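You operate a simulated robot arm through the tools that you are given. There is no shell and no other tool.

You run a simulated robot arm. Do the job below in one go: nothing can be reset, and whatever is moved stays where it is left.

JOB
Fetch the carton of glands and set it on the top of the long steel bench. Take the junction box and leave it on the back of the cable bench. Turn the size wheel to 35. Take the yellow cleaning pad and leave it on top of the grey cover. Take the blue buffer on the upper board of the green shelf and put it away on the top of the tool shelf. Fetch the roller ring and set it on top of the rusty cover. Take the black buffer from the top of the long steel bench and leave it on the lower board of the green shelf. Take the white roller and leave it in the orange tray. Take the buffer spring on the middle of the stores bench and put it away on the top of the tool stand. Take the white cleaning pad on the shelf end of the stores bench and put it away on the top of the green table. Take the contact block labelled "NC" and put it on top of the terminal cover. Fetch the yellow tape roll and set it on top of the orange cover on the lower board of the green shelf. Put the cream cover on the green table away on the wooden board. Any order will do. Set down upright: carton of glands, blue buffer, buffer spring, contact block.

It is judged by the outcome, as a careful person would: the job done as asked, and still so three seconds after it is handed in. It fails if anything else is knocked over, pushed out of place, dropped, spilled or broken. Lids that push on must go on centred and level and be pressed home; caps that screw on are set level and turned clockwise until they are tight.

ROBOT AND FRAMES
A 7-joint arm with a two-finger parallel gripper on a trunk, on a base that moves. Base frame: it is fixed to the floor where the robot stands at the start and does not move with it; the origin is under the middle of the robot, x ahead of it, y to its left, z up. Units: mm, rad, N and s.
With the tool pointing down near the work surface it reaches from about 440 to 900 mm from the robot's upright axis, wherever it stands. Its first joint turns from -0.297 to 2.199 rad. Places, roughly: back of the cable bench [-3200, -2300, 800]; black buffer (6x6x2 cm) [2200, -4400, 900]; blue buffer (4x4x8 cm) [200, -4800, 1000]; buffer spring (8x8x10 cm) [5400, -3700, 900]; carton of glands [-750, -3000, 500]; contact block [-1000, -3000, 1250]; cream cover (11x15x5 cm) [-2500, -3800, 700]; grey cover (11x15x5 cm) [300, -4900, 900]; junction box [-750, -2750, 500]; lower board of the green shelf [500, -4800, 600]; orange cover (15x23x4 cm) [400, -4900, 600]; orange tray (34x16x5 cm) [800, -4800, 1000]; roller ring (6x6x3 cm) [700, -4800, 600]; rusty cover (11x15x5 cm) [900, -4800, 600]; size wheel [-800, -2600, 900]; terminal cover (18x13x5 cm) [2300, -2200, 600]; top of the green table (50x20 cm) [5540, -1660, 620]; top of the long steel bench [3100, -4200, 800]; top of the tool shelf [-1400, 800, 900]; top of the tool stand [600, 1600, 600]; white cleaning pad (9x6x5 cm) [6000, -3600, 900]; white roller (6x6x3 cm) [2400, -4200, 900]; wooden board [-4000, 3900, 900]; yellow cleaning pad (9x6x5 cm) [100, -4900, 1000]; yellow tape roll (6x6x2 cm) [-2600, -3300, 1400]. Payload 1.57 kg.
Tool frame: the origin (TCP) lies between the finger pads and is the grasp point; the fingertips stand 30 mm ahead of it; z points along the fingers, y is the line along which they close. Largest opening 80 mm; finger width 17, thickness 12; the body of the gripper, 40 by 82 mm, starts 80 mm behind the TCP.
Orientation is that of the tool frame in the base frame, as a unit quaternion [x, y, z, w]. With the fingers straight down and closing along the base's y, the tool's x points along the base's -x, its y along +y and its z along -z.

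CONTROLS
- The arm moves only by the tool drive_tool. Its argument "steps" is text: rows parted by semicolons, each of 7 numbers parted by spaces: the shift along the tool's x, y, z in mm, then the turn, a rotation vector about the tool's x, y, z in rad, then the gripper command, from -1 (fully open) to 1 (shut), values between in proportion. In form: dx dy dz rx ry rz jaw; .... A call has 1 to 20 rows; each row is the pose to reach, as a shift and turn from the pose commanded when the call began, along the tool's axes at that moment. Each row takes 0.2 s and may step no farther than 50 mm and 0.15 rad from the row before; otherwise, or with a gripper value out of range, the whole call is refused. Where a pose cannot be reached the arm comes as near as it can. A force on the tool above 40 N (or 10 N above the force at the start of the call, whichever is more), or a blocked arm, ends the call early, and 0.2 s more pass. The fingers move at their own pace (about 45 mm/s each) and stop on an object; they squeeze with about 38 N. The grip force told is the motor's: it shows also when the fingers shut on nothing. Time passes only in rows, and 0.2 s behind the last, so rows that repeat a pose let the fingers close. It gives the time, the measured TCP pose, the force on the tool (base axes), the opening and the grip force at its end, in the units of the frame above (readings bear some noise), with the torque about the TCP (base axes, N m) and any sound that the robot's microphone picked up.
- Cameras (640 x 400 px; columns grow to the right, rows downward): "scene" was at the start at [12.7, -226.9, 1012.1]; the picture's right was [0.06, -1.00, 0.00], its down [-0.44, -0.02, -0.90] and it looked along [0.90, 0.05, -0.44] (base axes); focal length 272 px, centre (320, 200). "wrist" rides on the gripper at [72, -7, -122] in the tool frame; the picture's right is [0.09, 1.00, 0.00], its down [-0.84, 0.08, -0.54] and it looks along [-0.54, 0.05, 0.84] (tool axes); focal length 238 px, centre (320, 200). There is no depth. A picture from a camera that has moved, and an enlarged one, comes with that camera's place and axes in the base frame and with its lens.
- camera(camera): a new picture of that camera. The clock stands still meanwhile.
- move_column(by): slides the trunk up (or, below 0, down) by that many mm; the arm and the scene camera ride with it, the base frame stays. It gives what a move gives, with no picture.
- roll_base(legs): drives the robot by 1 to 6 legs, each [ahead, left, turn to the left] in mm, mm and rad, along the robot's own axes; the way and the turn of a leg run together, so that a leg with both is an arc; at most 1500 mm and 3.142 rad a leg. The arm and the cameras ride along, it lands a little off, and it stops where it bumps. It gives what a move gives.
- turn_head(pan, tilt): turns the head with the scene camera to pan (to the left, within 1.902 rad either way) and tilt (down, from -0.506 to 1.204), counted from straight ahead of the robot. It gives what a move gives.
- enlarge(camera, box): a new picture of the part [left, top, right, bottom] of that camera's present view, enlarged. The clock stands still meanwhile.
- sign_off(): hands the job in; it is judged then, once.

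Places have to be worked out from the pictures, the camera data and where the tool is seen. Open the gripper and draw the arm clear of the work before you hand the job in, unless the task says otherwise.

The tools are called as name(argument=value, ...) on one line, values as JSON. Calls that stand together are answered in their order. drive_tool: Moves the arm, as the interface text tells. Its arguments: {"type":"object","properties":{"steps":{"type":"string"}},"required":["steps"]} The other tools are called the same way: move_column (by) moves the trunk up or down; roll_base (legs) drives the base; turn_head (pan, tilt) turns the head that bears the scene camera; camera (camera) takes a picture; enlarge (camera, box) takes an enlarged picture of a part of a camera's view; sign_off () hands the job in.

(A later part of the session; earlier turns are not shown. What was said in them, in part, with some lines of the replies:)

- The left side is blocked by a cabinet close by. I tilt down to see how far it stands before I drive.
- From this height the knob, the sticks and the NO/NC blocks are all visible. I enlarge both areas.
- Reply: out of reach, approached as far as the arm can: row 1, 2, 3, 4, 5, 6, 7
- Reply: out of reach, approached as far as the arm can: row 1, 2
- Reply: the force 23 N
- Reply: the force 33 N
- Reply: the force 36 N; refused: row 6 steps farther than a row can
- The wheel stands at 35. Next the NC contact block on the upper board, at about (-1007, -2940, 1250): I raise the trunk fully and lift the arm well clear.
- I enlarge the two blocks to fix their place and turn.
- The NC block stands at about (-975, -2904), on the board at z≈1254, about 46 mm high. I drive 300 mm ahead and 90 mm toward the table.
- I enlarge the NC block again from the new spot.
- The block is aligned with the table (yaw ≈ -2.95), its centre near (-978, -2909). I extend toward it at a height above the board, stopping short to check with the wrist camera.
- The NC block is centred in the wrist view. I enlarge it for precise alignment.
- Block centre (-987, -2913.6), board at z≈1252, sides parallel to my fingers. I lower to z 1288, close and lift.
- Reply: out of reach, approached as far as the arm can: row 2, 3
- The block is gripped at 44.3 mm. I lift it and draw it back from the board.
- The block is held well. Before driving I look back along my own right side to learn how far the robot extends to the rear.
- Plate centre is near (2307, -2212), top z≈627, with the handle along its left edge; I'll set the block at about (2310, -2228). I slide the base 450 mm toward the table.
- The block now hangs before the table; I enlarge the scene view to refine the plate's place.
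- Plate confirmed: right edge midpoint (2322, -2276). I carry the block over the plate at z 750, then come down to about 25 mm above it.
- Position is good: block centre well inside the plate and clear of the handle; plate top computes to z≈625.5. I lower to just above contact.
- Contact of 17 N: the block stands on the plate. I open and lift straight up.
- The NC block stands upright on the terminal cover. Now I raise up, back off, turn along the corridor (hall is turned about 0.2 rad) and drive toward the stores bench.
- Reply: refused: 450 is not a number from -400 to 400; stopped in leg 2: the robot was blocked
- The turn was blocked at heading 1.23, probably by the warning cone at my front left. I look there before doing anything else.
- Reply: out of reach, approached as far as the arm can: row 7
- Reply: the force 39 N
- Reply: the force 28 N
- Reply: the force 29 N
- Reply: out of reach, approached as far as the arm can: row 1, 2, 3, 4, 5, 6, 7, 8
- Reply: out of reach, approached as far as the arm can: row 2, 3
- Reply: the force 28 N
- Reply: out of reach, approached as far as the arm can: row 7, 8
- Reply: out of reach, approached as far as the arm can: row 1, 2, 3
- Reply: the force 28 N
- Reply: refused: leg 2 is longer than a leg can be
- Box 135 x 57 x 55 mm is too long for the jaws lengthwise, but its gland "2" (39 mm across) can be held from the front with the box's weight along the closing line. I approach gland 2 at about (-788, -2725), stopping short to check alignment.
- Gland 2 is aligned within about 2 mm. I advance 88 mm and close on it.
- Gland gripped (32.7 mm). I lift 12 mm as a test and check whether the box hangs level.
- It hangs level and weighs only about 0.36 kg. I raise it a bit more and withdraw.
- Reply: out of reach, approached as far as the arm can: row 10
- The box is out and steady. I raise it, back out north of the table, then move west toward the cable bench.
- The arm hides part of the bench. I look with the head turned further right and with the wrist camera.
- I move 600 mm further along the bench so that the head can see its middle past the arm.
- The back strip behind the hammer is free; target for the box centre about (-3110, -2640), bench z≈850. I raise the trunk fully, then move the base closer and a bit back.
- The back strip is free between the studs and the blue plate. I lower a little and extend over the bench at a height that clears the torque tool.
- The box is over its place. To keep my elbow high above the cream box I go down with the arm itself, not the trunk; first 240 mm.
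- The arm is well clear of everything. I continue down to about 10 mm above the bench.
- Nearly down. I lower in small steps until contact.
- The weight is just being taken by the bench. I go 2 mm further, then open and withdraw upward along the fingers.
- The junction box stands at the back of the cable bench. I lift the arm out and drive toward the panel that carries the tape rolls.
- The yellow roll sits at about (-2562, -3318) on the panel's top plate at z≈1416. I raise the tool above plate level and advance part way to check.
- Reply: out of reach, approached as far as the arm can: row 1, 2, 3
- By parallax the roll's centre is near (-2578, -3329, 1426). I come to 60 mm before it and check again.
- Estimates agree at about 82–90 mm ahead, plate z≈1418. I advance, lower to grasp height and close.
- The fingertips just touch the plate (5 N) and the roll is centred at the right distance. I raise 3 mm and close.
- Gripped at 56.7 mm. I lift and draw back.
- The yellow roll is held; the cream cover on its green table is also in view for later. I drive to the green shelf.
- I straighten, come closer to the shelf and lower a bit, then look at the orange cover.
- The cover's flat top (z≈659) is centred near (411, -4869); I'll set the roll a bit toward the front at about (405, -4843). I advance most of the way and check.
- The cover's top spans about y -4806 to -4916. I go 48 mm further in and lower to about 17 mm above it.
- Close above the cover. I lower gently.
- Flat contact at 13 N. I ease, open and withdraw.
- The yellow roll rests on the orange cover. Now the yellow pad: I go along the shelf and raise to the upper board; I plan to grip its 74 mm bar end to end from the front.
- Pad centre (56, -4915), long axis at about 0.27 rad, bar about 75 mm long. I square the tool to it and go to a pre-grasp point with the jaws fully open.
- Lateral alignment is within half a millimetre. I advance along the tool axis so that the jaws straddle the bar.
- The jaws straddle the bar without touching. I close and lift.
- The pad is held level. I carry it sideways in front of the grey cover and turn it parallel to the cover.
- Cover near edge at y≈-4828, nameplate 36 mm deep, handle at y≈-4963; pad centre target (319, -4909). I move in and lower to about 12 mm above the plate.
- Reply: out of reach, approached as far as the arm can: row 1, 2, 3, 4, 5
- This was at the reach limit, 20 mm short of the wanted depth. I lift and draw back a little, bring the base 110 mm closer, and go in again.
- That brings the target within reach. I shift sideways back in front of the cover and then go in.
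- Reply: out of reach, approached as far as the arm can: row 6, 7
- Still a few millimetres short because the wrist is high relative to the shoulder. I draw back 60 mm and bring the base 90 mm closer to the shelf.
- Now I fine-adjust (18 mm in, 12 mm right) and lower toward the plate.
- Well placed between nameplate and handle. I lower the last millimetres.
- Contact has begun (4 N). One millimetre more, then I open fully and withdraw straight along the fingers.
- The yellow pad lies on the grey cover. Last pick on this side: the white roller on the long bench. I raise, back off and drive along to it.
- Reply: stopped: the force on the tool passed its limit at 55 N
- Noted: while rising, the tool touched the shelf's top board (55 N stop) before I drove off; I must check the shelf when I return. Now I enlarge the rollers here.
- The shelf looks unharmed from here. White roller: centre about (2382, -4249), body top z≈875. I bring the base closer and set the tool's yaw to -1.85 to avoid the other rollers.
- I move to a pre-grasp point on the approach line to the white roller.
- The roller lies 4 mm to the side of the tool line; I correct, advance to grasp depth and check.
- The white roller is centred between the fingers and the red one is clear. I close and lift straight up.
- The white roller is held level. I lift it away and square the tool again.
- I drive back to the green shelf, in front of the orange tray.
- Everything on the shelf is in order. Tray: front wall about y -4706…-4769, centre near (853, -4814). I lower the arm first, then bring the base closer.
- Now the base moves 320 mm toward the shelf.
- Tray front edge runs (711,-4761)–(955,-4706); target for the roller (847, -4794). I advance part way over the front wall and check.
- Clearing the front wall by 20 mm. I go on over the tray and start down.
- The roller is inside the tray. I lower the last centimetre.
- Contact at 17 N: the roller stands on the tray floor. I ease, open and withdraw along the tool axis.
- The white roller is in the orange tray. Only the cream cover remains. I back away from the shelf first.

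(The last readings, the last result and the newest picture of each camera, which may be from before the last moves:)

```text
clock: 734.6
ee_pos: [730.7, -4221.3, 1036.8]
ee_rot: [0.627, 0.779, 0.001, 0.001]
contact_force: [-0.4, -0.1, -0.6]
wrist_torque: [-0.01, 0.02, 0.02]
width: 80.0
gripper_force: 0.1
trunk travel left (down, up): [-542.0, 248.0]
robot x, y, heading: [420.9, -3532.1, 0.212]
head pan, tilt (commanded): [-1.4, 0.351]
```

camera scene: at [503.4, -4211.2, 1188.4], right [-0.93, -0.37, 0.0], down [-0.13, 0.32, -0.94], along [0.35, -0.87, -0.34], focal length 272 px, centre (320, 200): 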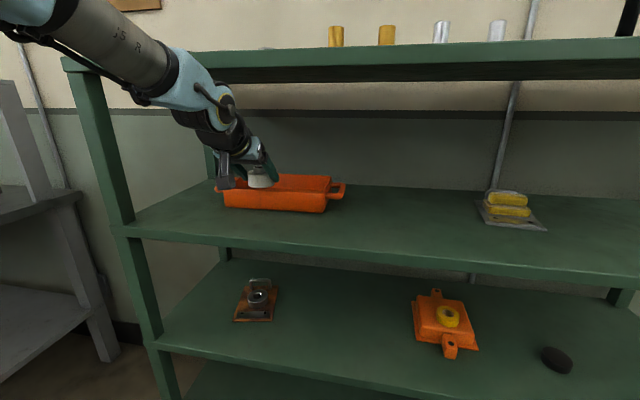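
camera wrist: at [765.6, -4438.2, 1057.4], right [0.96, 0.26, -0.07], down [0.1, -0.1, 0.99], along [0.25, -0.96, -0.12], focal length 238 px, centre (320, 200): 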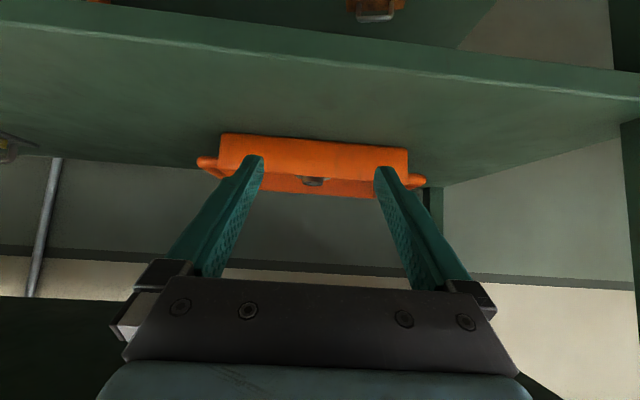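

The tool points down again. I tuck it in and raise it for the drive.

drive_tool(steps="42 0 -20 0 0 0 -1; 84 0 -40 0 0 0 -1; 126 0 -60 0 0 0 -1; 168 0 -80 0 0 0 -1; 210 0 -100 0 0 0 -1; 250 0 -120 0 0 0 -1")

roll_base(legs=[[0, 0, -1.56], [0, -1400, 0], [0, -700, 0]])

turn_head(pan=-1.5, tilt=0.5)

camera(camera="scene")

```text
clock: 736.0
ee_pos: [676.0, -3975.4, 1156.6]
ee_rot: [0.626, 0.78, 0.0, 0.0]
contact_force: [0.0, -0.4, -0.7]
wrist_torque: [0.02, 0.02, -0.02]
width: 80.1
gripper_force: 0.1
trunk travel left (down, up): [-542.0, 248.0]
robot x, y, heading: [422.8, -3529.2, 0.215]
head pan, tilt (commanded): [-1.4, 0.351]
```

```text
clock: 750.4
ee_pos: [-2106.0, -4145.6, 1157.5]
ee_rot: [0.996, 0.089, -0.001, 0.001]
contact_force: [-0.2, -0.3, -0.2]
wrist_torque: [-0.02, -0.01, -0.02]
width: 79.9
gripper_force: 0.0
trunk travel left (down, up): [-542.0, 248.0]
robot x, y, heading: [-1651.2, -3911.7, -1.394]
head pan, tilt (commanded): [-1.4, 0.351]
```

```text
clock: 751.1
ee_pos: [-2105.3, -4145.4, 1156.8]
ee_rot: [0.996, 0.089, -0.001, 0.0]
contact_force: [0.7, 0.2, -0.2]
wrist_torque: [0.01, -0.02, 0.01]
width: 80.0
gripper_force: 0.1
trunk travel left (down, up): [-542.0, 248.0]
robot x, y, heading: [-1651.3, -3913.5, -1.385]
head pan, tilt (commanded): [-1.499, 0.499]
```

```text
taken
camera scene: at [-1979.7, -3896.2, 1174.8], right [-0.25, 0.97, 0.0], down [0.46, 0.12, -0.88], along [-0.85, -0.22, -0.48], focal length 272 px, centre (320, 200)
```

scene: 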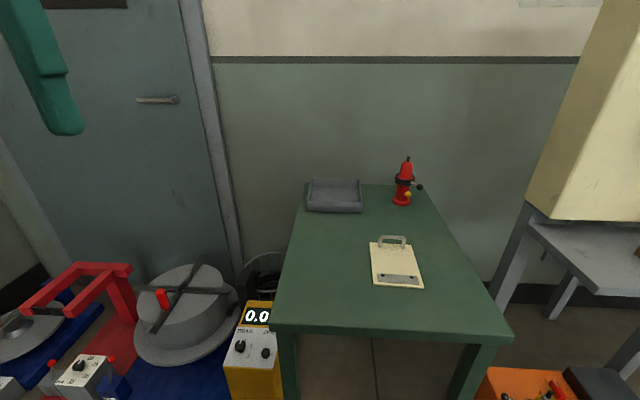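

The cream cover lies in the middle of its green table, handle at the far end. I enlarge it.

enlarge(camera="scene", box=[340, 210, 460, 310])

enlarge(camera="scene", box=[260, 150, 540, 400])

```text
4.00 times, centred on (400, 260) of scene
camera zoom: at [-1979.7, -3896.2, 1174.8], right [-0.25, 0.97, 0.0], down [0.46, 0.12, -0.88], along [-0.85, -0.22, -0.48], focal length 1089 px, centre (0, -40)
```

zoom: 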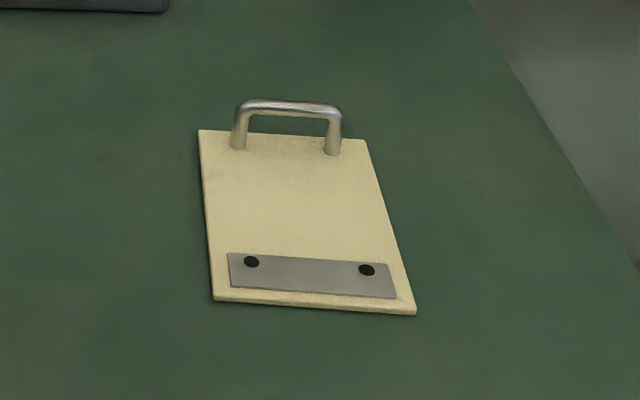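

```text
1.60 times, centred on (400, 275) of scene
camera zoom: at [-1979.7, -3896.2, 1174.8], right [-0.25, 0.97, 0.0], down [0.46, 0.12, -0.88], along [-0.85, -0.22, -0.48], focal length 436 px, centre (192, 80)
```

zoom: 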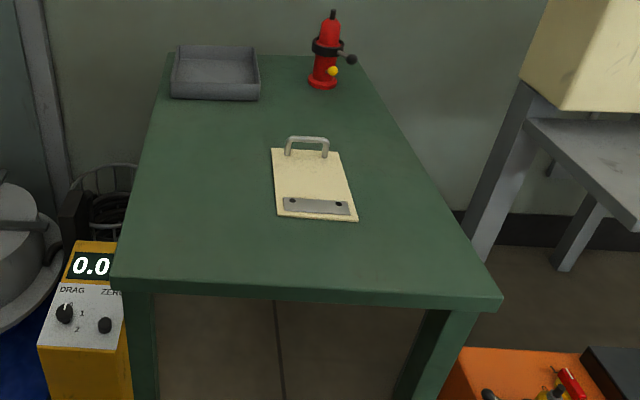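

Cream cover: centre (-2523, -3848), table z≈715, handle legs near (-2575,-3886) and (-2583,-3826). I move the base north and closer to the table.

roll_base(legs=[[-320, 0, 0], [0, -210, 0]])

turn_head(pan=-1.3, tilt=0.7)

camera(camera="scene")

enlarge(camera="scene", box=[240, 100, 400, 220])

```text
clock: 754.5
ee_pos: [-2368.0, -3861.3, 1157.3]
ee_rot: [0.996, 0.086, -0.001, 0.001]
contact_force: [-0.3, -0.1, 0.1]
wrist_torque: [-0.02, 0.01, -0.01]
width: 79.9
gripper_force: 0.0
trunk travel left (down, up): [-542.0, 248.0]
robot x, y, heading: [-1910.1, -3625.1, -1.398]
head pan, tilt (commanded): [-1.499, 0.499]
```

```text
clock: 755.2
ee_pos: [-2366.7, -3861.0, 1155.3]
ee_rot: [0.996, 0.086, -0.001, 0.002]
contact_force: [-0.5, -0.7, 0.0]
wrist_torque: [0.0, -0.02, 0.01]
width: 80.1
gripper_force: 0.0
trunk travel left (down, up): [-542.0, 248.0]
robot x, y, heading: [-1910.6, -3627.5, -1.399]
head pan, tilt (commanded): [-1.3, 0.7]
```

```text
taken
camera scene: at [-2227.4, -3626.5, 1157.1], right [-0.43, 0.9, 0.0], down [0.58, 0.27, -0.77], along [-0.69, -0.33, -0.64], focal length 272 px, centre (320, 200)
```

scene: 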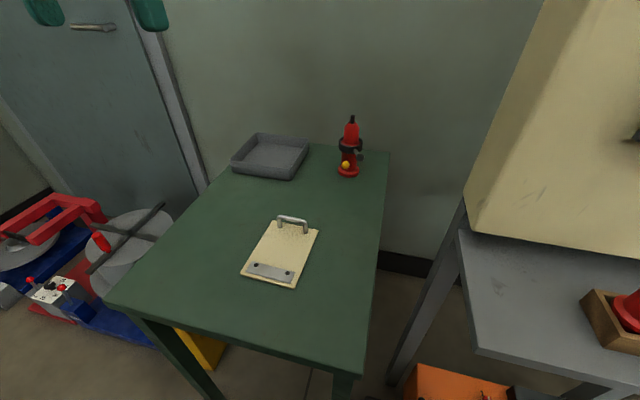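

```text
3.33 times, centred on (320, 160) of scene
camera zoom: at [-2227.4, -3626.5, 1157.1], right [-0.43, 0.9, 0.0], down [0.58, 0.27, -0.77], along [-0.69, -0.33, -0.64], focal length 908 px, centre (320, 333)
```

zoom: 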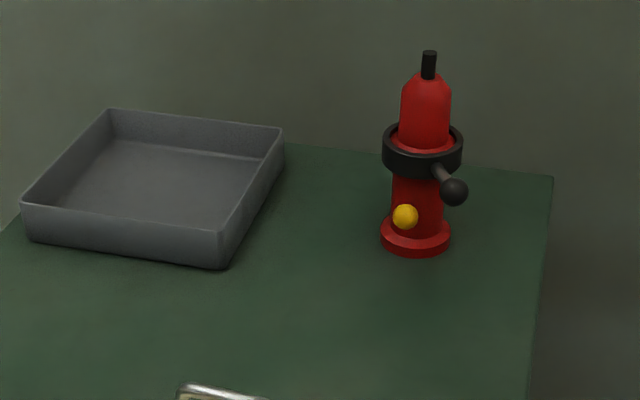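

I enlarge the cover from this closer view.

enlarge(camera="scene", box=[225, 200, 345, 300])

```text
4.00 times, centred on (285, 250) of scene
camera zoom: at [-2227.4, -3626.5, 1157.1], right [-0.43, 0.9, 0.0], down [0.58, 0.27, -0.77], along [-0.69, -0.33, -0.64], focal length 1089 px, centre (460, 0)
```

zoom: 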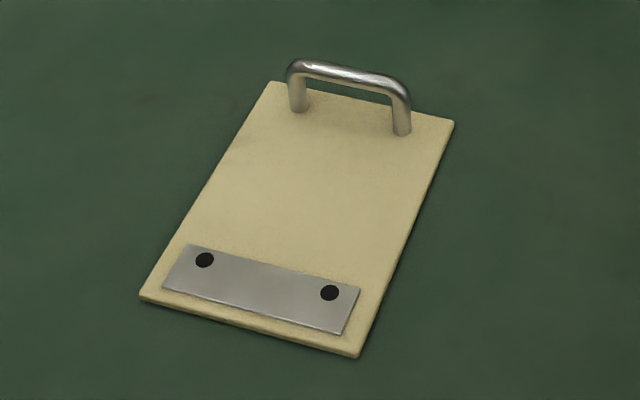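

The handle's north leg stands at (-2582, -3828), top z≈757. I'll clamp that leg front and back, which keeps the plate from swinging. I move above it while turning the gripper.

drive_tool(steps="-41 -13 0 0 0 0.144 -0.5; -83 -27 0 0 0 0.288 -0.5; -124 -40 0 0 0 0.432 -0.5; -166 -53 0 0 0 0.576 -0.5; -207 -66.6 0 0 0 0.72 -0.5; -207 -66.6 40 0 0 0.864 -0.5; -207 -66.6 80 0 0 1.008 -0.5; -207 -66.6 120 0 0 1.152 -0.5; -207 -66.6 160 0 0 1.296 -0.5; -207 -66.6 200 0 0 1.44 -0.5; -207 -66.6 240 0 0 1.583 -0.5; -207 -66.6 240 0 0 1.583 -0.5")

camera(camera="wrist")

camera(camera="scene")

```text
clock: 757.8
ee_pos: [-2584.5, -3831.0, 914.0]
ee_rot: [0.76, -0.65, 0.0, 0.001]
contact_force: [-1.0, -0.4, 0.1]
wrist_torque: [-0.02, -0.03, 0.02]
width: 60.1
gripper_force: 0.1
trunk travel left (down, up): [-542.0, 248.0]
robot x, y, heading: [-1913.5, -3630.5, -1.399]
head pan, tilt (commanded): [-1.3, 0.7]
```

```text
taken
camera wrist: at [-2566.0, -3900.8, 1036.5], right [-0.97, -0.25, 0.0], down [-0.21, 0.81, 0.54], along [-0.14, 0.52, -0.84], focal length 238 px, centre (320, 200)
```

wrist: 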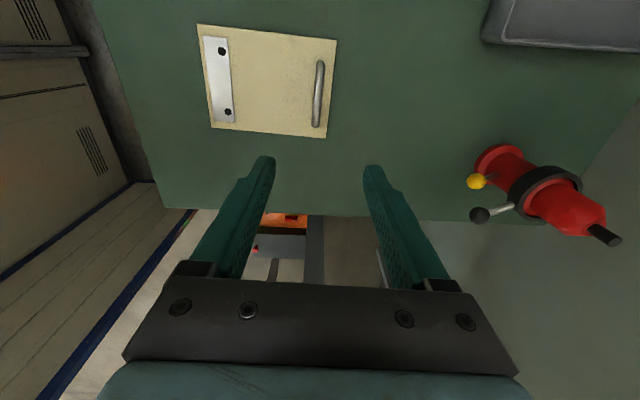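

```text
taken
camera scene: at [-2227.3, -3626.5, 1157.1], right [-0.43, 0.9, 0.0], down [0.58, 0.28, -0.76], along [-0.69, -0.33, -0.64], focal length 272 px, centre (320, 200)
```

scene: 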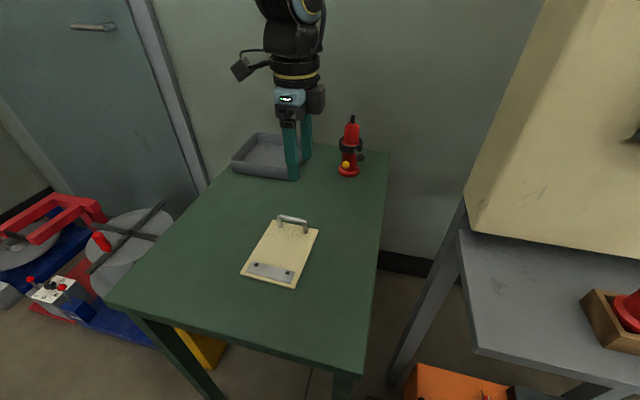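

I enlarge the wrist view of the handle.

enlarge(camera="wrist", box=[270, 40, 370, 150])

```text
3.64 times, centred on (320, 95) of wrist
camera zoom: at [-2566.0, -3900.8, 1036.5], right [-0.97, -0.25, 0.0], down [-0.21, 0.81, 0.54], along [-0.14, 0.52, -0.84], focal length 867 px, centre (320, 582)
```

zoom: 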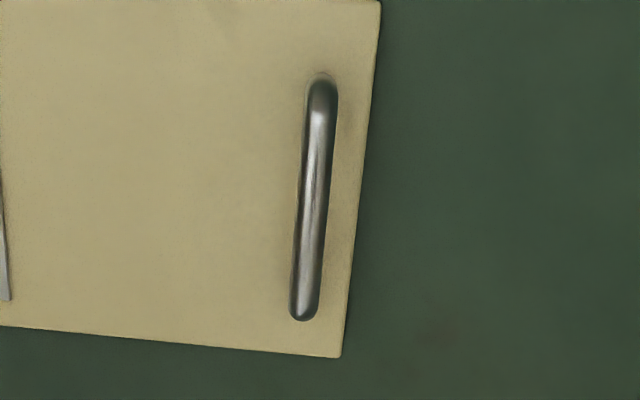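

Handle legs confirmed: north leg at (-2579.5, -3828). I shift 4.5 mm, lower around the leg and close.

drive_tool(steps="0 -4.5 45 0 0 0 -0.5; 0 -4.5 90 0 0 0 -0.5; 0 -4.5 130 0 0 0 -0.5; 0 -4.5 157 0 0 0 -0.5; 0 -4.5 157 0 0 0 -0.5")

enlarge(camera="scene", box=[210, 140, 370, 300])

camera(camera="wrist")

```text
clock: 759.0
ee_pos: [-2578.0, -3829.3, 759.4]
ee_rot: [0.761, -0.649, 0.0, 0.001]
contact_force: [0.1, 0.7, 0.6]
wrist_torque: [0.02, -0.01, 0.01]
width: 59.8
gripper_force: 0.1
trunk travel left (down, up): [-542.0, 248.0]
robot x, y, heading: [-1910.2, -3629.1, -1.399]
head pan, tilt (commanded): [-1.3, 0.7]
```

```text
2.50 times, centred on (290, 220) of scene
camera zoom: at [-2227.4, -3626.5, 1157.1], right [-0.43, 0.9, 0.0], down [0.58, 0.28, -0.76], along [-0.69, -0.33, -0.64], focal length 681 px, centre (395, 150)
```

zoom: 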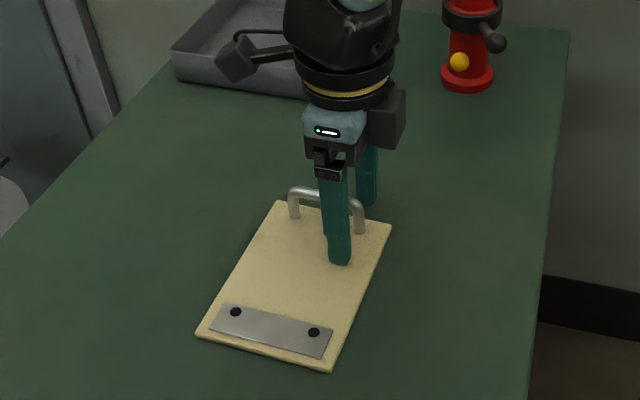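

```text
taken
camera wrist: at [-2559.3, -3897.8, 879.8], right [-0.97, -0.25, 0.0], down [-0.21, 0.81, 0.54], along [-0.14, 0.52, -0.84], focal length 238 px, centre (320, 200)
```

wrist: 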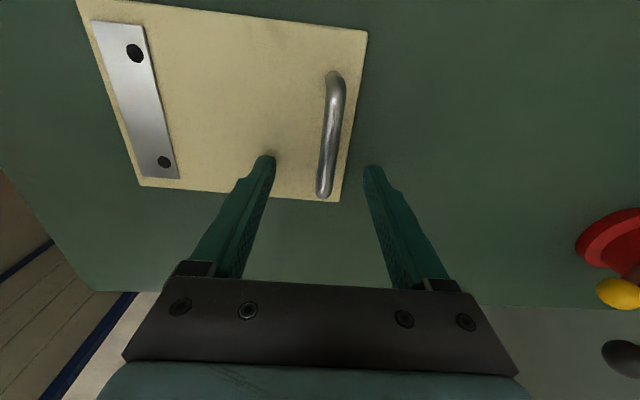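

The tool point is right at the north leg. I close and test-lift by 20 mm.

drive_tool(steps="0 0 0 0 0 0 1; 0 0 0 0 0 0 1; 0 0 0 0 0 0 1; 0 0 0 0 0 0 1; 0 0 0 0 0 0 1")

```text
clock: 760.2
ee_pos: [-2578.0, -3830.2, 758.8]
ee_rot: [0.761, -0.649, 0.0, 0.0]
contact_force: [-1.6, -0.7, 2.1]
wrist_torque: [0.15, -0.22, -0.16]
width: 9.9
gripper_force: 27.4
trunk travel left (down, up): [-542.0, 248.0]
robot x, y, heading: [-1911.8, -3631.3, -1.4]
head pan, tilt (commanded): [-1.3, 0.7]
```

Gripped at 9.9 mm, the rod's thickness. I lift gently and look.

drive_tool(steps="0 0 0 0 0 0 1; 0 0 -8 0 0 0 1; 0 0 -20 0 0 0 1; 0 0 -30 0 0 0 1; 0 0 -30 0 0 0 1")

enlarge(camera="scene", box=[210, 140, 370, 300])

camera(camera="wrist")

```text
clock: 761.4
ee_pos: [-2577.3, -3831.1, 788.3]
ee_rot: [0.761, -0.649, 0.0, 0.001]
contact_force: [0.1, 0.1, -4.4]
wrist_torque: [0.04, 0.26, -0.01]
width: 9.5
gripper_force: 27.6
trunk travel left (down, up): [-542.0, 248.0]
robot x, y, heading: [-1908.7, -3629.1, -1.397]
head pan, tilt (commanded): [-1.3, 0.7]
```

```text
2.50 times, centred on (290, 220) of scene
camera zoom: at [-2227.5, -3626.6, 1157.0], right [-0.43, 0.9, 0.0], down [0.58, 0.28, -0.76], along [-0.69, -0.33, -0.64], focal length 681 px, centre (395, 150)
```

zoom: 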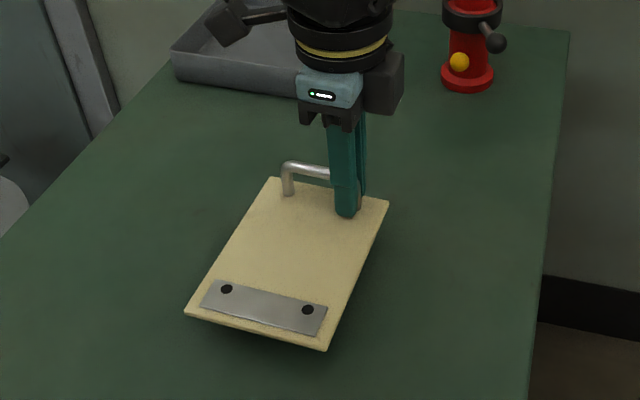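

```text
taken
camera wrist: at [-2559.3, -3899.5, 910.2], right [-0.97, -0.25, 0.0], down [-0.21, 0.81, 0.54], along [-0.14, 0.52, -0.84], focal length 238 px, centre (320, 200)
```

wrist: 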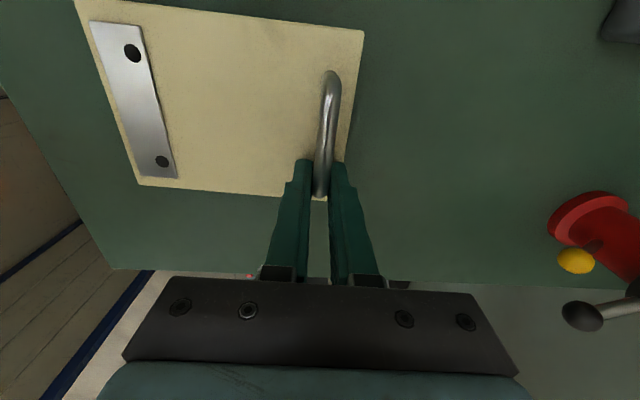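

The cover hangs level (about 0.45 kg). I lift it high and draw it back over the free floor.

drive_tool(steps="0 0 -40 0 0 0 1; 0 0 -85 0 0 0 1; 0 0 -130 0 0 0 1; 0 0 -175 0 0 0 1; 0 0 -220 0 0 0 1; 0 -40 -250 0 0 0 1; -1 -80 -250 0 0 0 1; -2 -120 -250 0 0 0 1; -2 -160 -250 0 0 0 1; -3 -200 -250 0 0 0 1")

camera(camera="wrist")

```text
clock: 763.6
ee_pos: [-2383.2, -3794.2, 1039.5]
ee_rot: [0.761, -0.649, 0.0, 0.0]
contact_force: [-0.9, -1.2, -4.8]
wrist_torque: [0.1, 0.21, 0.02]
width: 10.0
gripper_force: 28.5
trunk travel left (down, up): [-542.0, 248.0]
robot x, y, heading: [-1910.6, -3627.9, -1.399]
head pan, tilt (commanded): [-1.3, 0.7]
```

```text
taken
camera wrist: at [-2364.2, -3863.7, 1160.5], right [-0.97, -0.25, 0.0], down [-0.21, 0.81, 0.54], along [-0.14, 0.52, -0.84], focal length 238 px, centre (320, 200)
```

wrist: 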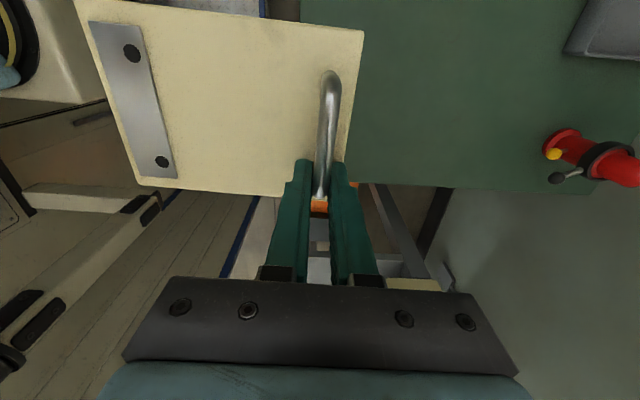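

The cover is secure. I reverse north between the middle table and the cable bench, keeping clear of both.

roll_base(legs=[[0, 300, 0], [-1100, 0, 0], [-1500, 0, 0]])

turn_head(pan=-1.9, tilt=0.2)

camera(camera="scene")

```text
clock: 778.0
ee_pos: [-2543.9, -1153.7, 1039.8]
ee_rot: [0.761, -0.649, 0.0, 0.0]
contact_force: [0.7, -0.5, -4.0]
wrist_torque: [0.08, 0.23, 0.02]
width: 10.1
gripper_force: 27.8
trunk travel left (down, up): [-542.0, 248.0]
robot x, y, heading: [-2068.7, -987.1, -1.398]
head pan, tilt (commanded): [-1.3, 0.7]
```

```text
clock: 779.0
ee_pos: [-2544.7, -1154.5, 1038.7]
ee_rot: [0.761, -0.649, 0.0, 0.001]
contact_force: [-0.1, 0.7, -4.6]
wrist_torque: [0.08, 0.21, 0.01]
width: 9.6
gripper_force: 27.9
trunk travel left (down, up): [-542.0, 248.0]
robot x, y, heading: [-2073.8, -988.0, -1.398]
head pan, tilt (commanded): [-1.901, 0.201]
```

```text
taken
camera scene: at [-2403.9, -935.8, 1202.4], right [0.16, 0.99, 0.0], down [0.2, -0.03, -0.98], along [-0.97, 0.15, -0.2], focal length 272 px, centre (320, 200)
```

scene: 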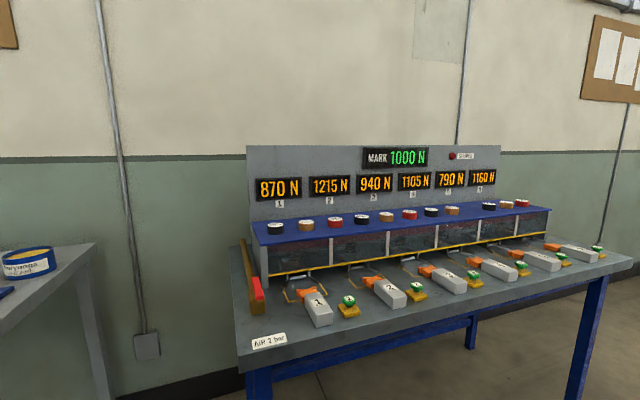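

The blue test bench is on my right with enough room. I continue reversing north and look again.

roll_base(legs=[[-1500, 0, 0]])

camera(camera="scene")

```text
clock: 786.4
ee_pos: [-2794.2, 325.7, 1039.2]
ee_rot: [0.76, -0.65, 0.0, 0.001]
contact_force: [0.0, 0.2, -3.1]
wrist_torque: [0.08, 0.19, 0.02]
width: 9.8
gripper_force: 28.4
trunk travel left (down, up): [-542.0, 248.0]
robot x, y, heading: [-2323.2, 488.6, -1.405]
head pan, tilt (commanded): [-1.901, 0.201]
```

```text
taken
camera scene: at [-2653.2, 544.5, 1202.5], right [0.16, 0.99, 0.0], down [0.2, -0.03, -0.98], along [-0.97, 0.16, -0.2], focal length 272 px, centre (320, 200)
```

scene: 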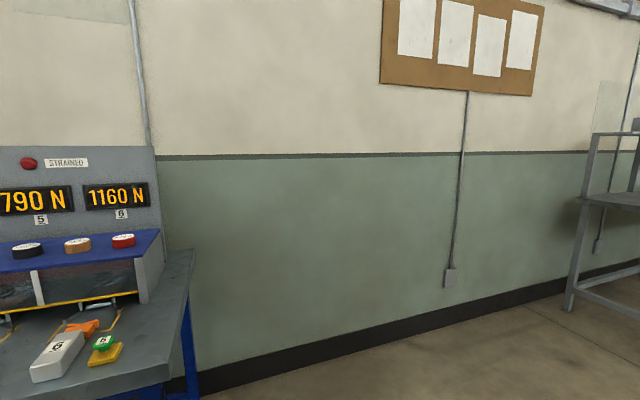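

Floor is clear to the north. I reverse another 1500 mm.

roll_base(legs=[[-1500, 0, 0]])

camera(camera="scene")

```text
clock: 793.8
ee_pos: [-3035.2, 1787.2, 1039.1]
ee_rot: [0.758, -0.653, 0.0, 0.002]
contact_force: [0.3, -0.1, -4.2]
wrist_torque: [0.03, 0.23, -0.01]
width: 9.7
gripper_force: 27.9
trunk travel left (down, up): [-542.0, 248.0]
robot x, y, heading: [-2567.4, 1951.0, -1.404]
head pan, tilt (commanded): [-1.901, 0.201]
```

```text
taken
camera scene: at [-2893.0, 2004.4, 1202.5], right [0.17, 0.99, 0.0], down [0.2, -0.03, -0.98], along [-0.97, 0.16, -0.2], focal length 272 px, centre (320, 200)
```

scene: 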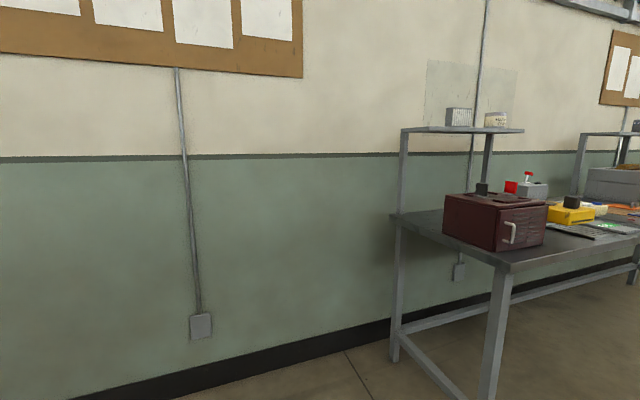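

A grey bench with an upper rack follows on the west wall. I reverse 1100 mm more.

roll_base(legs=[[-1100, 0, 0]])

camera(camera="scene")

turn_head(pan=-1.4, tilt=0.4)

camera(camera="scene")

```text
clock: 799.4
ee_pos: [-3218.4, 2850.0, 1038.6]
ee_rot: [0.764, -0.645, 0.001, 0.001]
contact_force: [0.5, -0.1, -4.2]
wrist_torque: [0.04, 0.23, 0.0]
width: 10.0
gripper_force: 27.8
trunk travel left (down, up): [-542.0, 248.0]
robot x, y, heading: [-2751.2, 3021.8, -1.397]
head pan, tilt (commanded): [-1.901, 0.201]
```

```text
taken
camera scene: at [-3079.3, 3070.6, 1202.5], right [0.15, 0.99, 0.0], down [0.2, -0.03, -0.98], along [-0.97, 0.15, -0.2], focal length 272 px, centre (320, 200)
```

scene: 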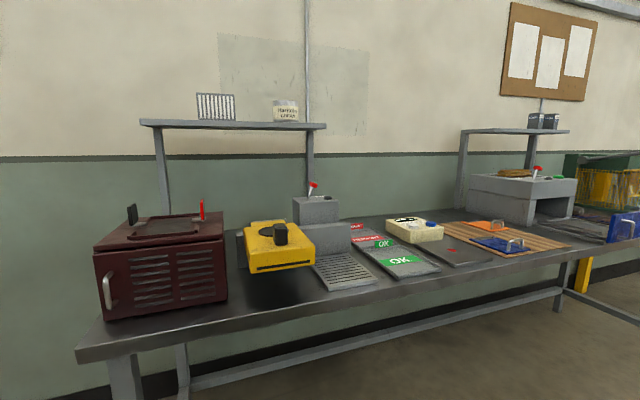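

```text
clock: 800.3
ee_pos: [-3217.9, 2850.2, 1039.7]
ee_rot: [0.765, -0.645, 0.0, 0.001]
contact_force: [-0.1, 0.2, -4.3]
wrist_torque: [0.08, 0.22, 0.01]
width: 9.8
gripper_force: 27.7
trunk travel left (down, up): [-542.0, 248.0]
robot x, y, heading: [-2749.6, 3022.5, -1.391]
head pan, tilt (commanded): [-1.4, 0.4]
```

```text
taken
camera scene: at [-3074.2, 3024.9, 1183.9], right [-0.34, 0.94, 0.0], down [0.37, 0.13, -0.92], along [-0.87, -0.32, -0.39], focal length 272 px, centre (320, 200)
```

scene: 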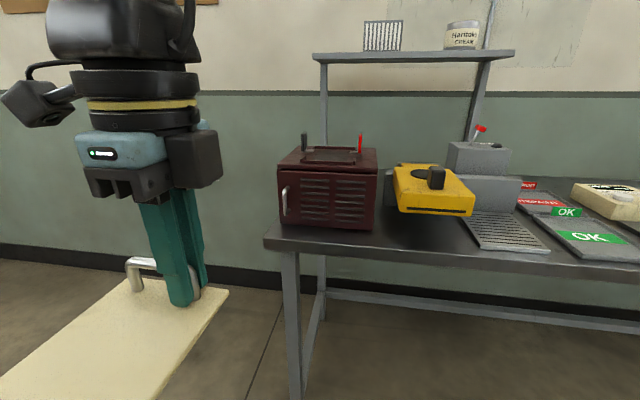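

The wooden board with an orange and a blue cover on it is on this bench, further north. I reverse 1000 mm more and look closely.

roll_base(legs=[[-1050, 0, 0]])

turn_head(pan=-1.7, tilt=0.4)

camera(camera="scene")

enlarge(camera="scene", box=[200, 130, 480, 290])

```text
clock: 805.8
ee_pos: [-3414.3, 3886.9, 1039.1]
ee_rot: [0.769, -0.639, 0.0, 0.002]
contact_force: [0.1, 0.5, -3.2]
wrist_torque: [0.07, 0.25, 0.02]
width: 9.8
gripper_force: 28.6
trunk travel left (down, up): [-542.0, 248.0]
robot x, y, heading: [-2949.5, 4062.9, -1.373]
head pan, tilt (commanded): [-1.4, 0.4]
```

```text
clock: 806.5
ee_pos: [-3414.0, 3886.5, 1038.9]
ee_rot: [0.769, -0.639, 0.0, 0.001]
contact_force: [0.6, 0.3, -4.2]
wrist_torque: [0.03, 0.23, 0.01]
width: 9.8
gripper_force: 28.2
trunk travel left (down, up): [-542.0, 248.0]
robot x, y, heading: [-2948.2, 4065.0, -1.373]
head pan, tilt (commanded): [-1.7, 0.4]
```

```text
taken
camera scene: at [-3279.7, 4091.1, 1183.9], right [-0.07, 1.0, 0.0], down [0.39, 0.03, -0.92], along [-0.92, -0.06, -0.39], focal length 272 px, centre (320, 200)
```

scene: 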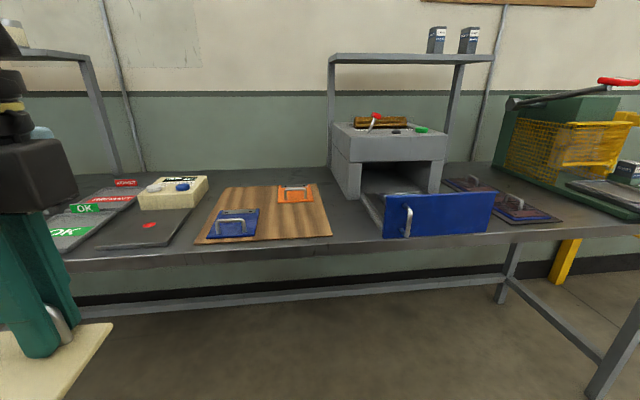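

```text
2.29 times, centred on (340, 210) of scene
camera zoom: at [-3279.7, 4091.1, 1183.9], right [-0.07, 1.0, 0.0], down [0.39, 0.03, -0.92], along [-0.92, -0.06, -0.39], focal length 622 px, centre (274, 177)
```

zoom: 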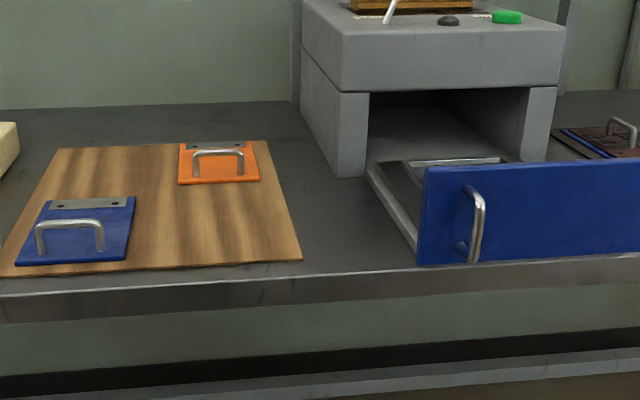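

The board's free near-right quarter suits: plate centre target about (-3910, 3984). I move the base north and closer.

roll_base(legs=[[-220, 0, 0], [0, -300, 0]])

turn_head(pan=-1.5, tilt=0.6)

camera(camera="scene")

camera(camera="wrist")

```text
clock: 809.9
ee_pos: [-3754.2, 4044.1, 1039.6]
ee_rot: [0.77, -0.638, -0.001, 0.001]
contact_force: [0.0, -0.3, -4.1]
wrist_torque: [0.09, 0.18, -0.02]
width: 9.6
gripper_force: 28.2
trunk travel left (down, up): [-542.0, 248.0]
robot x, y, heading: [-3288.6, 4220.2, -1.377]
head pan, tilt (commanded): [-1.7, 0.4]
```

```text
clock: 810.6
ee_pos: [-3754.0, 4043.9, 1037.9]
ee_rot: [0.77, -0.638, 0.001, 0.002]
contact_force: [-0.2, -0.4, -4.4]
wrist_torque: [0.05, 0.23, 0.03]
width: 9.8
gripper_force: 28.4
trunk travel left (down, up): [-542.0, 248.0]
robot x, y, heading: [-3287.3, 4222.1, -1.371]
head pan, tilt (commanded): [-1.499, 0.6]
```

```text
taken
camera scene: at [-3612.6, 4230.3, 1165.7], right [-0.27, 0.96, 0.0], down [0.54, 0.15, -0.83], along [-0.8, -0.22, -0.56], focal length 272 px, centre (320, 200)
```

scene: 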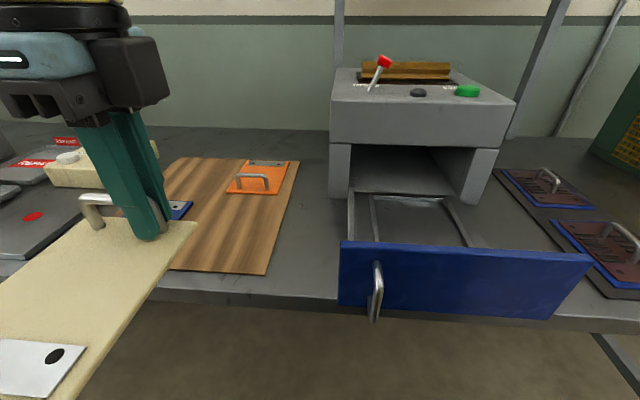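

```text
taken
camera wrist: at [-3733.4, 3974.9, 1160.7], right [-0.96, -0.27, 0.0], down [-0.23, 0.81, 0.54], along [-0.15, 0.52, -0.84], focal length 238 px, centre (320, 200)
```

wrist: 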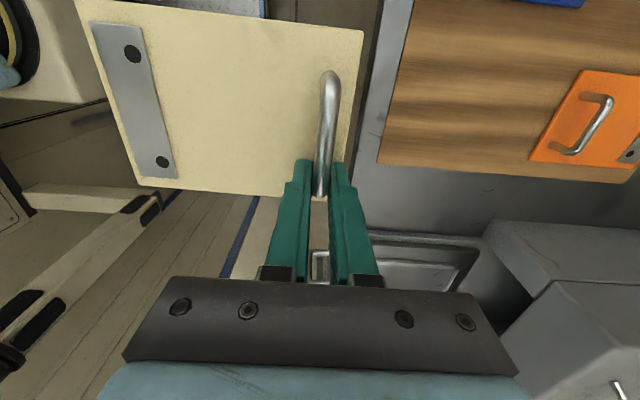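

I move the plate over the free quarter of the board, then lower toward it.

drive_tool(steps="1 44.4 0 0 0 -0.007 1; 2 88.8 0 0 0 -0.014 1; 3 133.2 0 0 0 -0.02 1; 4 177.6 0 0 0 -0.027 1; 4.8 221.8 0 0 0 -0.033 1; 4.8 221.8 40 0 0 -0.033 1; 4.8 221.8 75 0 0 -0.033 1; 4.8 221.8 95 0 0 -0.033 1; 4.8 221.8 95 0 0 -0.033 1")

camera(camera="wrist")

camera(camera="scene")

```text
clock: 812.6
ee_pos: [-3971.8, 3998.0, 943.6]
ee_rot: [0.78, -0.625, 0.001, 0.001]
contact_force: [-0.3, 0.4, -3.7]
wrist_torque: [0.07, 0.24, -0.01]
width: 9.9
gripper_force: 27.8
trunk travel left (down, up): [-542.0, 248.0]
robot x, y, heading: [-3286.3, 4220.5, -1.375]
head pan, tilt (commanded): [-1.499, 0.6]
```

```text
taken
camera wrist: at [-3949.3, 3929.0, 1065.3], right [-0.95, -0.31, 0.0], down [-0.26, 0.8, 0.54], along [-0.17, 0.51, -0.84], focal length 238 px, centre (320, 200)
```

wrist: 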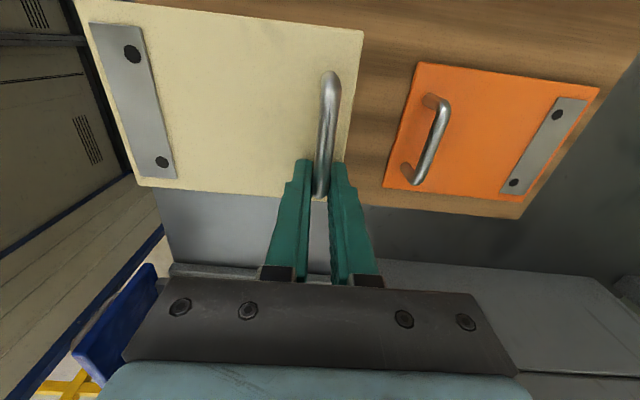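

```text
taken
camera scene: at [-3612.6, 4230.3, 1165.7], right [-0.27, 0.96, 0.0], down [0.54, 0.15, -0.82], along [-0.8, -0.22, -0.57], focal length 272 px, centre (320, 200)
```

scene: 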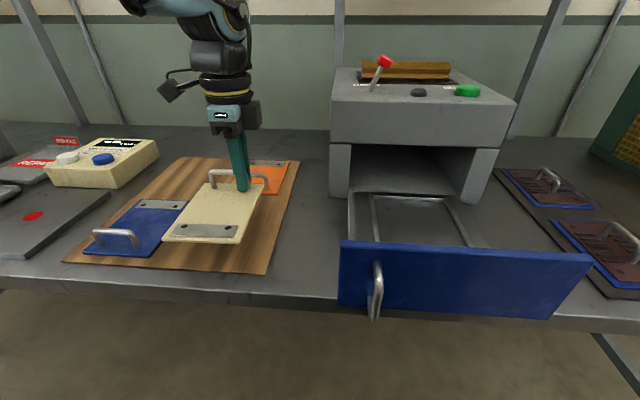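

I enlarge the scene view to check the gaps to the blue and orange covers.

enlarge(camera="scene", box=[60, 130, 320, 290])

```text
2.46 times, centred on (190, 210) of scene
camera zoom: at [-3612.6, 4230.3, 1165.7], right [-0.27, 0.96, 0.0], down [0.54, 0.15, -0.82], along [-0.8, -0.22, -0.57], focal length 670 px, centre (640, 175)
```

zoom: 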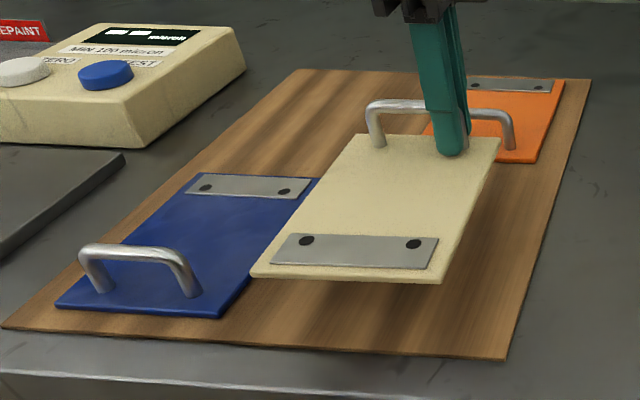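

Gaps of about 30 mm all round. I lower toward contact.

drive_tool(steps="0 0 12 0 0 0 1; 0 0 24 0 0 0 1; 0 0 28 0 0 0 1; 0 0 28 0 0 0 1")

drive_tool(steps="0 0 2 0 0 0 1; 0 0 4 0 0 0 1")

```text
clock: 813.6
ee_pos: [-3971.8, 3998.7, 915.0]
ee_rot: [0.78, -0.626, 0.0, 0.001]
contact_force: [0.0, 0.2, -3.5]
wrist_torque: [0.04, 0.23, -0.01]
width: 9.8
gripper_force: 27.5
trunk travel left (down, up): [-542.0, 248.0]
robot x, y, heading: [-3287.6, 4220.7, -1.37]
head pan, tilt (commanded): [-1.499, 0.6]
```

```text
clock: 814.2
ee_pos: [-3971.7, 3998.0, 912.5]
ee_rot: [0.78, -0.626, 0.0, 0.002]
contact_force: [1.2, 0.0, -3.3]
wrist_torque: [0.08, 0.23, 0.01]
width: 9.7
gripper_force: 28.9
trunk travel left (down, up): [-542.0, 248.0]
robot x, y, heading: [-3284.5, 4222.2, -1.377]
head pan, tilt (commanded): [-1.499, 0.6]
```

enlarge(camera="scene", box=[100, 150, 320, 290])

drive_tool(steps="0 0 2 0 0 0 1; 0 0 4 0 0 0 1")

```text
2.86 times, centred on (210, 220) of scene
camera zoom: at [-3612.6, 4230.3, 1165.7], right [-0.27, 0.96, 0.0], down [0.54, 0.15, -0.82], along [-0.8, -0.22, -0.57], focal length 778 px, centre (634, 143)
```

zoom: 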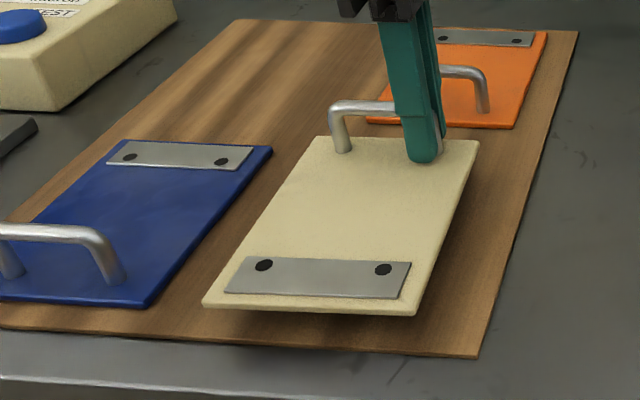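

```text
clock: 814.8
ee_pos: [-3971.6, 3997.8, 908.5]
ee_rot: [0.78, -0.625, 0.0, 0.002]
contact_force: [0.9, 0.4, -3.5]
wrist_torque: [0.05, 0.19, -0.02]
width: 9.8
gripper_force: 28.3
trunk travel left (down, up): [-542.0, 248.0]
robot x, y, heading: [-3287.1, 4220.9, -1.376]
head pan, tilt (commanded): [-1.499, 0.6]
```

Still a little above. I continue in 2 mm steps.

drive_tool(steps="0 0 2 0 0 0 1; 0 0 4 0 0 0 1; 0 0 6 0 0 0 1")

```text
clock: 815.6
ee_pos: [-3971.2, 3998.0, 902.3]
ee_rot: [0.78, -0.625, 0.0, 0.002]
contact_force: [-0.3, 0.8, -4.5]
wrist_torque: [0.04, 0.23, 0.04]
width: 9.9
gripper_force: 27.5
trunk travel left (down, up): [-542.0, 248.0]
robot x, y, heading: [-3287.3, 4221.0, -1.374]
head pan, tilt (commanded): [-1.499, 0.6]
```

drive_tool(steps="0 0 1.5 0 0 0 1; 0 0 3 0 0 0 1; 0 0 4.5 0 0 0 1")

enlarge(camera="scene", box=[100, 150, 320, 290])

```text
clock: 816.4
ee_pos: [-3972.7, 3998.1, 897.7]
ee_rot: [0.78, -0.625, 0.0, 0.001]
contact_force: [-0.3, -0.3, -3.4]
wrist_torque: [0.05, 0.21, 0.01]
width: 10.0
gripper_force: 27.4
trunk travel left (down, up): [-542.0, 248.0]
robot x, y, heading: [-3286.0, 4225.3, -1.376]
head pan, tilt (commanded): [-1.499, 0.6]
```

```text
2.86 times, centred on (210, 220) of scene
camera zoom: at [-3612.6, 4230.3, 1165.7], right [-0.27, 0.96, 0.0], down [0.54, 0.15, -0.82], along [-0.8, -0.22, -0.57], focal length 778 px, centre (634, 143)
```

zoom: 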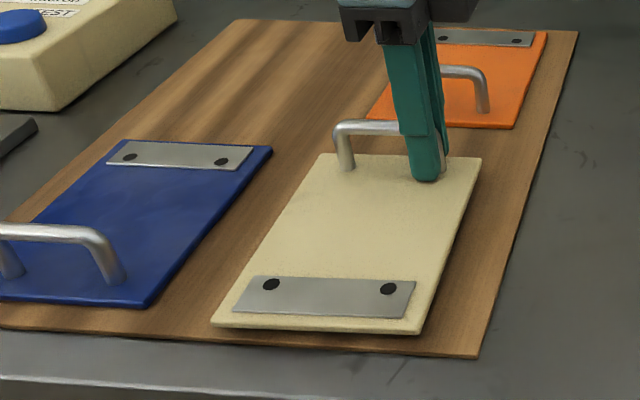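

Almost down. I continue in 1 mm steps.

drive_tool(steps="0 0 1 0 0 0 1; 0 0 2 0 0 0 1; 0 0 3 0 0 0 1")

```text
clock: 817.2
ee_pos: [-3970.8, 3998.4, 894.2]
ee_rot: [0.78, -0.626, 0.0, 0.001]
contact_force: [0.7, -0.2, -3.9]
wrist_torque: [0.03, 0.23, 0.01]
width: 9.9
gripper_force: 28.1
trunk travel left (down, up): [-542.0, 248.0]
robot x, y, heading: [-3287.7, 4222.3, -1.377]
head pan, tilt (commanded): [-1.499, 0.6]
```

drive_tool(steps="0 0 1 0 0 0 1; 0 0 2 0 0 0 1; 0 0 3 0 0 0 1")

```text
clock: 818.0
ee_pos: [-3971.3, 3997.4, 891.6]
ee_rot: [0.78, -0.625, 0.0, 0.002]
contact_force: [0.7, -0.2, -1.5]
wrist_torque: [-0.22, -0.25, -0.1]
width: 9.7
gripper_force: 27.8
trunk travel left (down, up): [-542.0, 248.0]
robot x, y, heading: [-3284.4, 4223.8, -1.372]
head pan, tilt (commanded): [-1.499, 0.6]
```

The board takes the weight now. One millimetre more, then I look before releasing.

drive_tool(steps="0 0 0.7 0 0 0 1; 0 0 1.2 0 0 0 1")

enlarge(camera="scene", box=[100, 150, 320, 290])

```text
clock: 818.6
ee_pos: [-3971.5, 3997.7, 891.0]
ee_rot: [0.781, -0.625, 0.0, 0.003]
contact_force: [1.8, -3.8, 10.1]
wrist_torque: [-0.62, -0.46, -0.13]
width: 9.7
gripper_force: 27.7
trunk travel left (down, up): [-542.0, 248.0]
robot x, y, heading: [-3287.1, 4221.8, -1.374]
head pan, tilt (commanded): [-1.499, 0.6]
```

```text
2.86 times, centred on (210, 220) of scene
camera zoom: at [-3612.2, 4230.3, 1166.0], right [-0.27, 0.96, 0.0], down [0.54, 0.15, -0.83], along [-0.8, -0.22, -0.56], focal length 778 px, centre (634, 143)
```

zoom: 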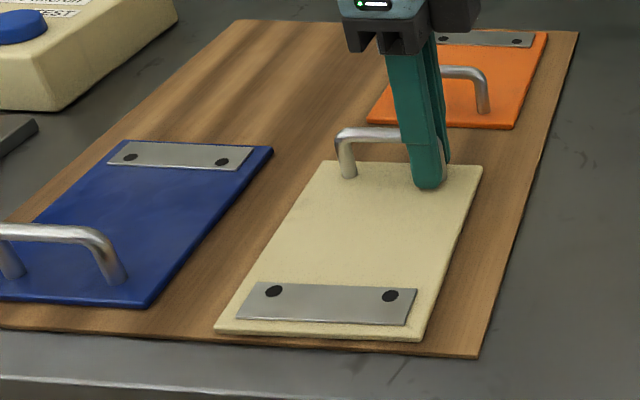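

The cover lies flat on the board. I ease, open moderately and lift straight up.

drive_tool(steps="0 0 -1 0 0 0 1; 0 0 -1.2 0 0 0 -0.2; 0 0 -1.2 0 0 0 -0.2; 0 0 -1.2 0 0 0 -0.2; 0 0 -25 0 0 0 -0.2; 0 0 -65 0 0 0 -0.2; 0 0 -110 0 0 0 -0.2; 0 0 -155 0 0 0 -0.2; 0 0 -200 0 0 0 -0.2")

enlarge(camera="scene", box=[60, 130, 340, 290])

```text
clock: 820.6
ee_pos: [-3968.0, 3997.2, 1090.7]
ee_rot: [0.78, -0.625, -0.001, 0.0]
contact_force: [-0.5, -0.4, 0.4]
wrist_torque: [-0.01, -0.01, -0.01]
width: 48.0
gripper_force: 0.1
trunk travel left (down, up): [-542.0, 248.0]
robot x, y, heading: [-3289.8, 4222.1, -1.375]
head pan, tilt (commanded): [-1.499, 0.6]
```

```text
2.29 times, centred on (200, 210) of scene
camera zoom: at [-3612.7, 4230.2, 1165.6], right [-0.27, 0.96, 0.0], down [0.54, 0.15, -0.82], along [-0.8, -0.22, -0.57], focal length 622 px, centre (594, 177)
```

zoom: 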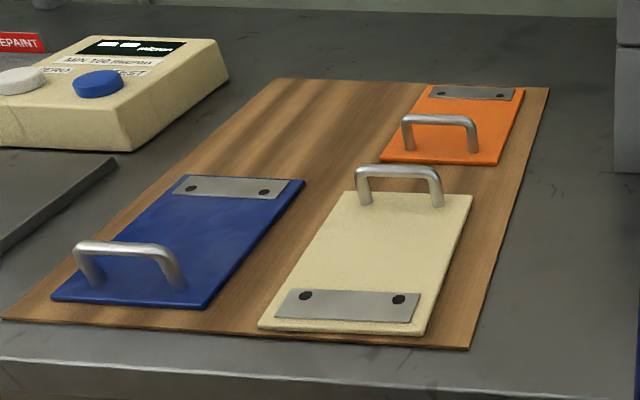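

The cream cover lies on the wooden board between its neighbours. I open the gripper fully and draw the arm back clear of the bench.

drive_tool(steps="0 -40 -10 0 0 0 -1; 0 -80 -20 0 0 0 -1; 0 -120 -30 0 0 0 -1; 0 -160 -40 0 0 0 -1; 0 -200 -50 0 0 0 -1; 0 -220 -50 0 0 0 -1; 0 -220 -50 0 0 0 -1")

roll_base(legs=[[0, 350, 0]])

camera(camera="scene")

```text
clock: 822.2
ee_pos: [-3755.4, 4044.9, 1141.4]
ee_rot: [0.78, -0.625, 0.0, 0.001]
contact_force: [0.2, 0.0, 0.0]
wrist_torque: [0.02, -0.02, 0.0]
width: 80.1
gripper_force: 0.0
trunk travel left (down, up): [-542.0, 248.0]
robot x, y, heading: [-3289.8, 4222.3, -1.373]
head pan, tilt (commanded): [-1.499, 0.6]
```

```text
clock: 824.5
ee_pos: [-3411.9, 4112.7, 1140.8]
ee_rot: [0.781, -0.625, 0.0, 0.001]
contact_force: [-0.6, -0.3, -0.8]
wrist_torque: [0.04, 0.05, 0.02]
width: 80.1
gripper_force: 0.1
trunk travel left (down, up): [-542.0, 248.0]
robot x, y, heading: [-2943.6, 4291.3, -1.368]
head pan, tilt (commanded): [-1.499, 0.6]
```

```text
taken
camera scene: at [-3268.7, 4298.6, 1165.7], right [-0.27, 0.96, 0.0], down [0.54, 0.15, -0.83], along [-0.79, -0.22, -0.56], focal length 272 px, centre (320, 200)
```

scene: 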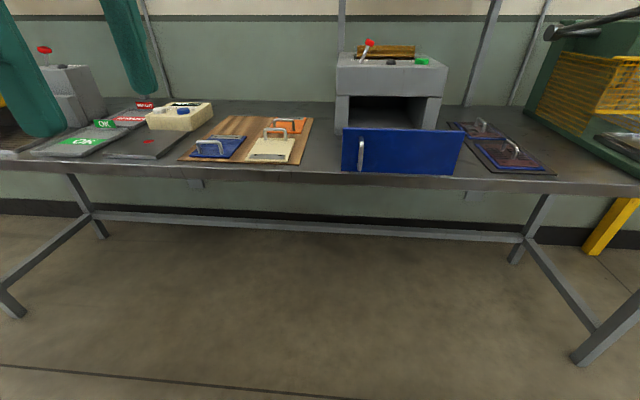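

All thirteen items are done: the arm is clear, the gripper is open and empty, and the last pictures show things in place. I hand the job in.

sign_off()

```text
The job is handed in.
```

I did all thirteen items and handed the job in, with the gripper open and the arm drawn clear. I checked each one by camera as I finished it, but made no final round, so items done early were last seen then.

| Item | Where it is now |
|---|---|
| Carton of glands | Upright on the top of the long steel bench |
| Junction box | At the back of the cable bench, behind the hammer |
| Size wheel | Pointer at 35, within about 3° by camera |
| Yellow cleaning pad | On top of the grey cover |
| Blue buffer | Upright on the top of the tool shelf |
| Roller ring | On top of the rusty cover |
| Black buffer | On the lower board of the green shelf |
| White roller | In the orange tray |
| Buffer spring | Upright on the top of the tool stand |
| White cleaning pad | On the top of the green table |
| Contact block "NC" | Upright on top of the terminal cover |
| Yellow tape roll | On top of the orange cover, lower board of the green shelf |
| Cream cover | On the wooden board, between the blue and orange covers |

Two contacts happened along the way:
- **Warning cone:** my base bumped it while turning and stopped. In a later picture it was still upright and, as near as I could measure, in the same place.
- **Green shelf:** the tool touched the top board while rising, and the force limit of 55 N stopped it. I looked the shelf over afterwards and everything on it was standing and in place.

I took the plate on top of the red frame west of the start area to be the tool shelf, because it matches the place you gave.
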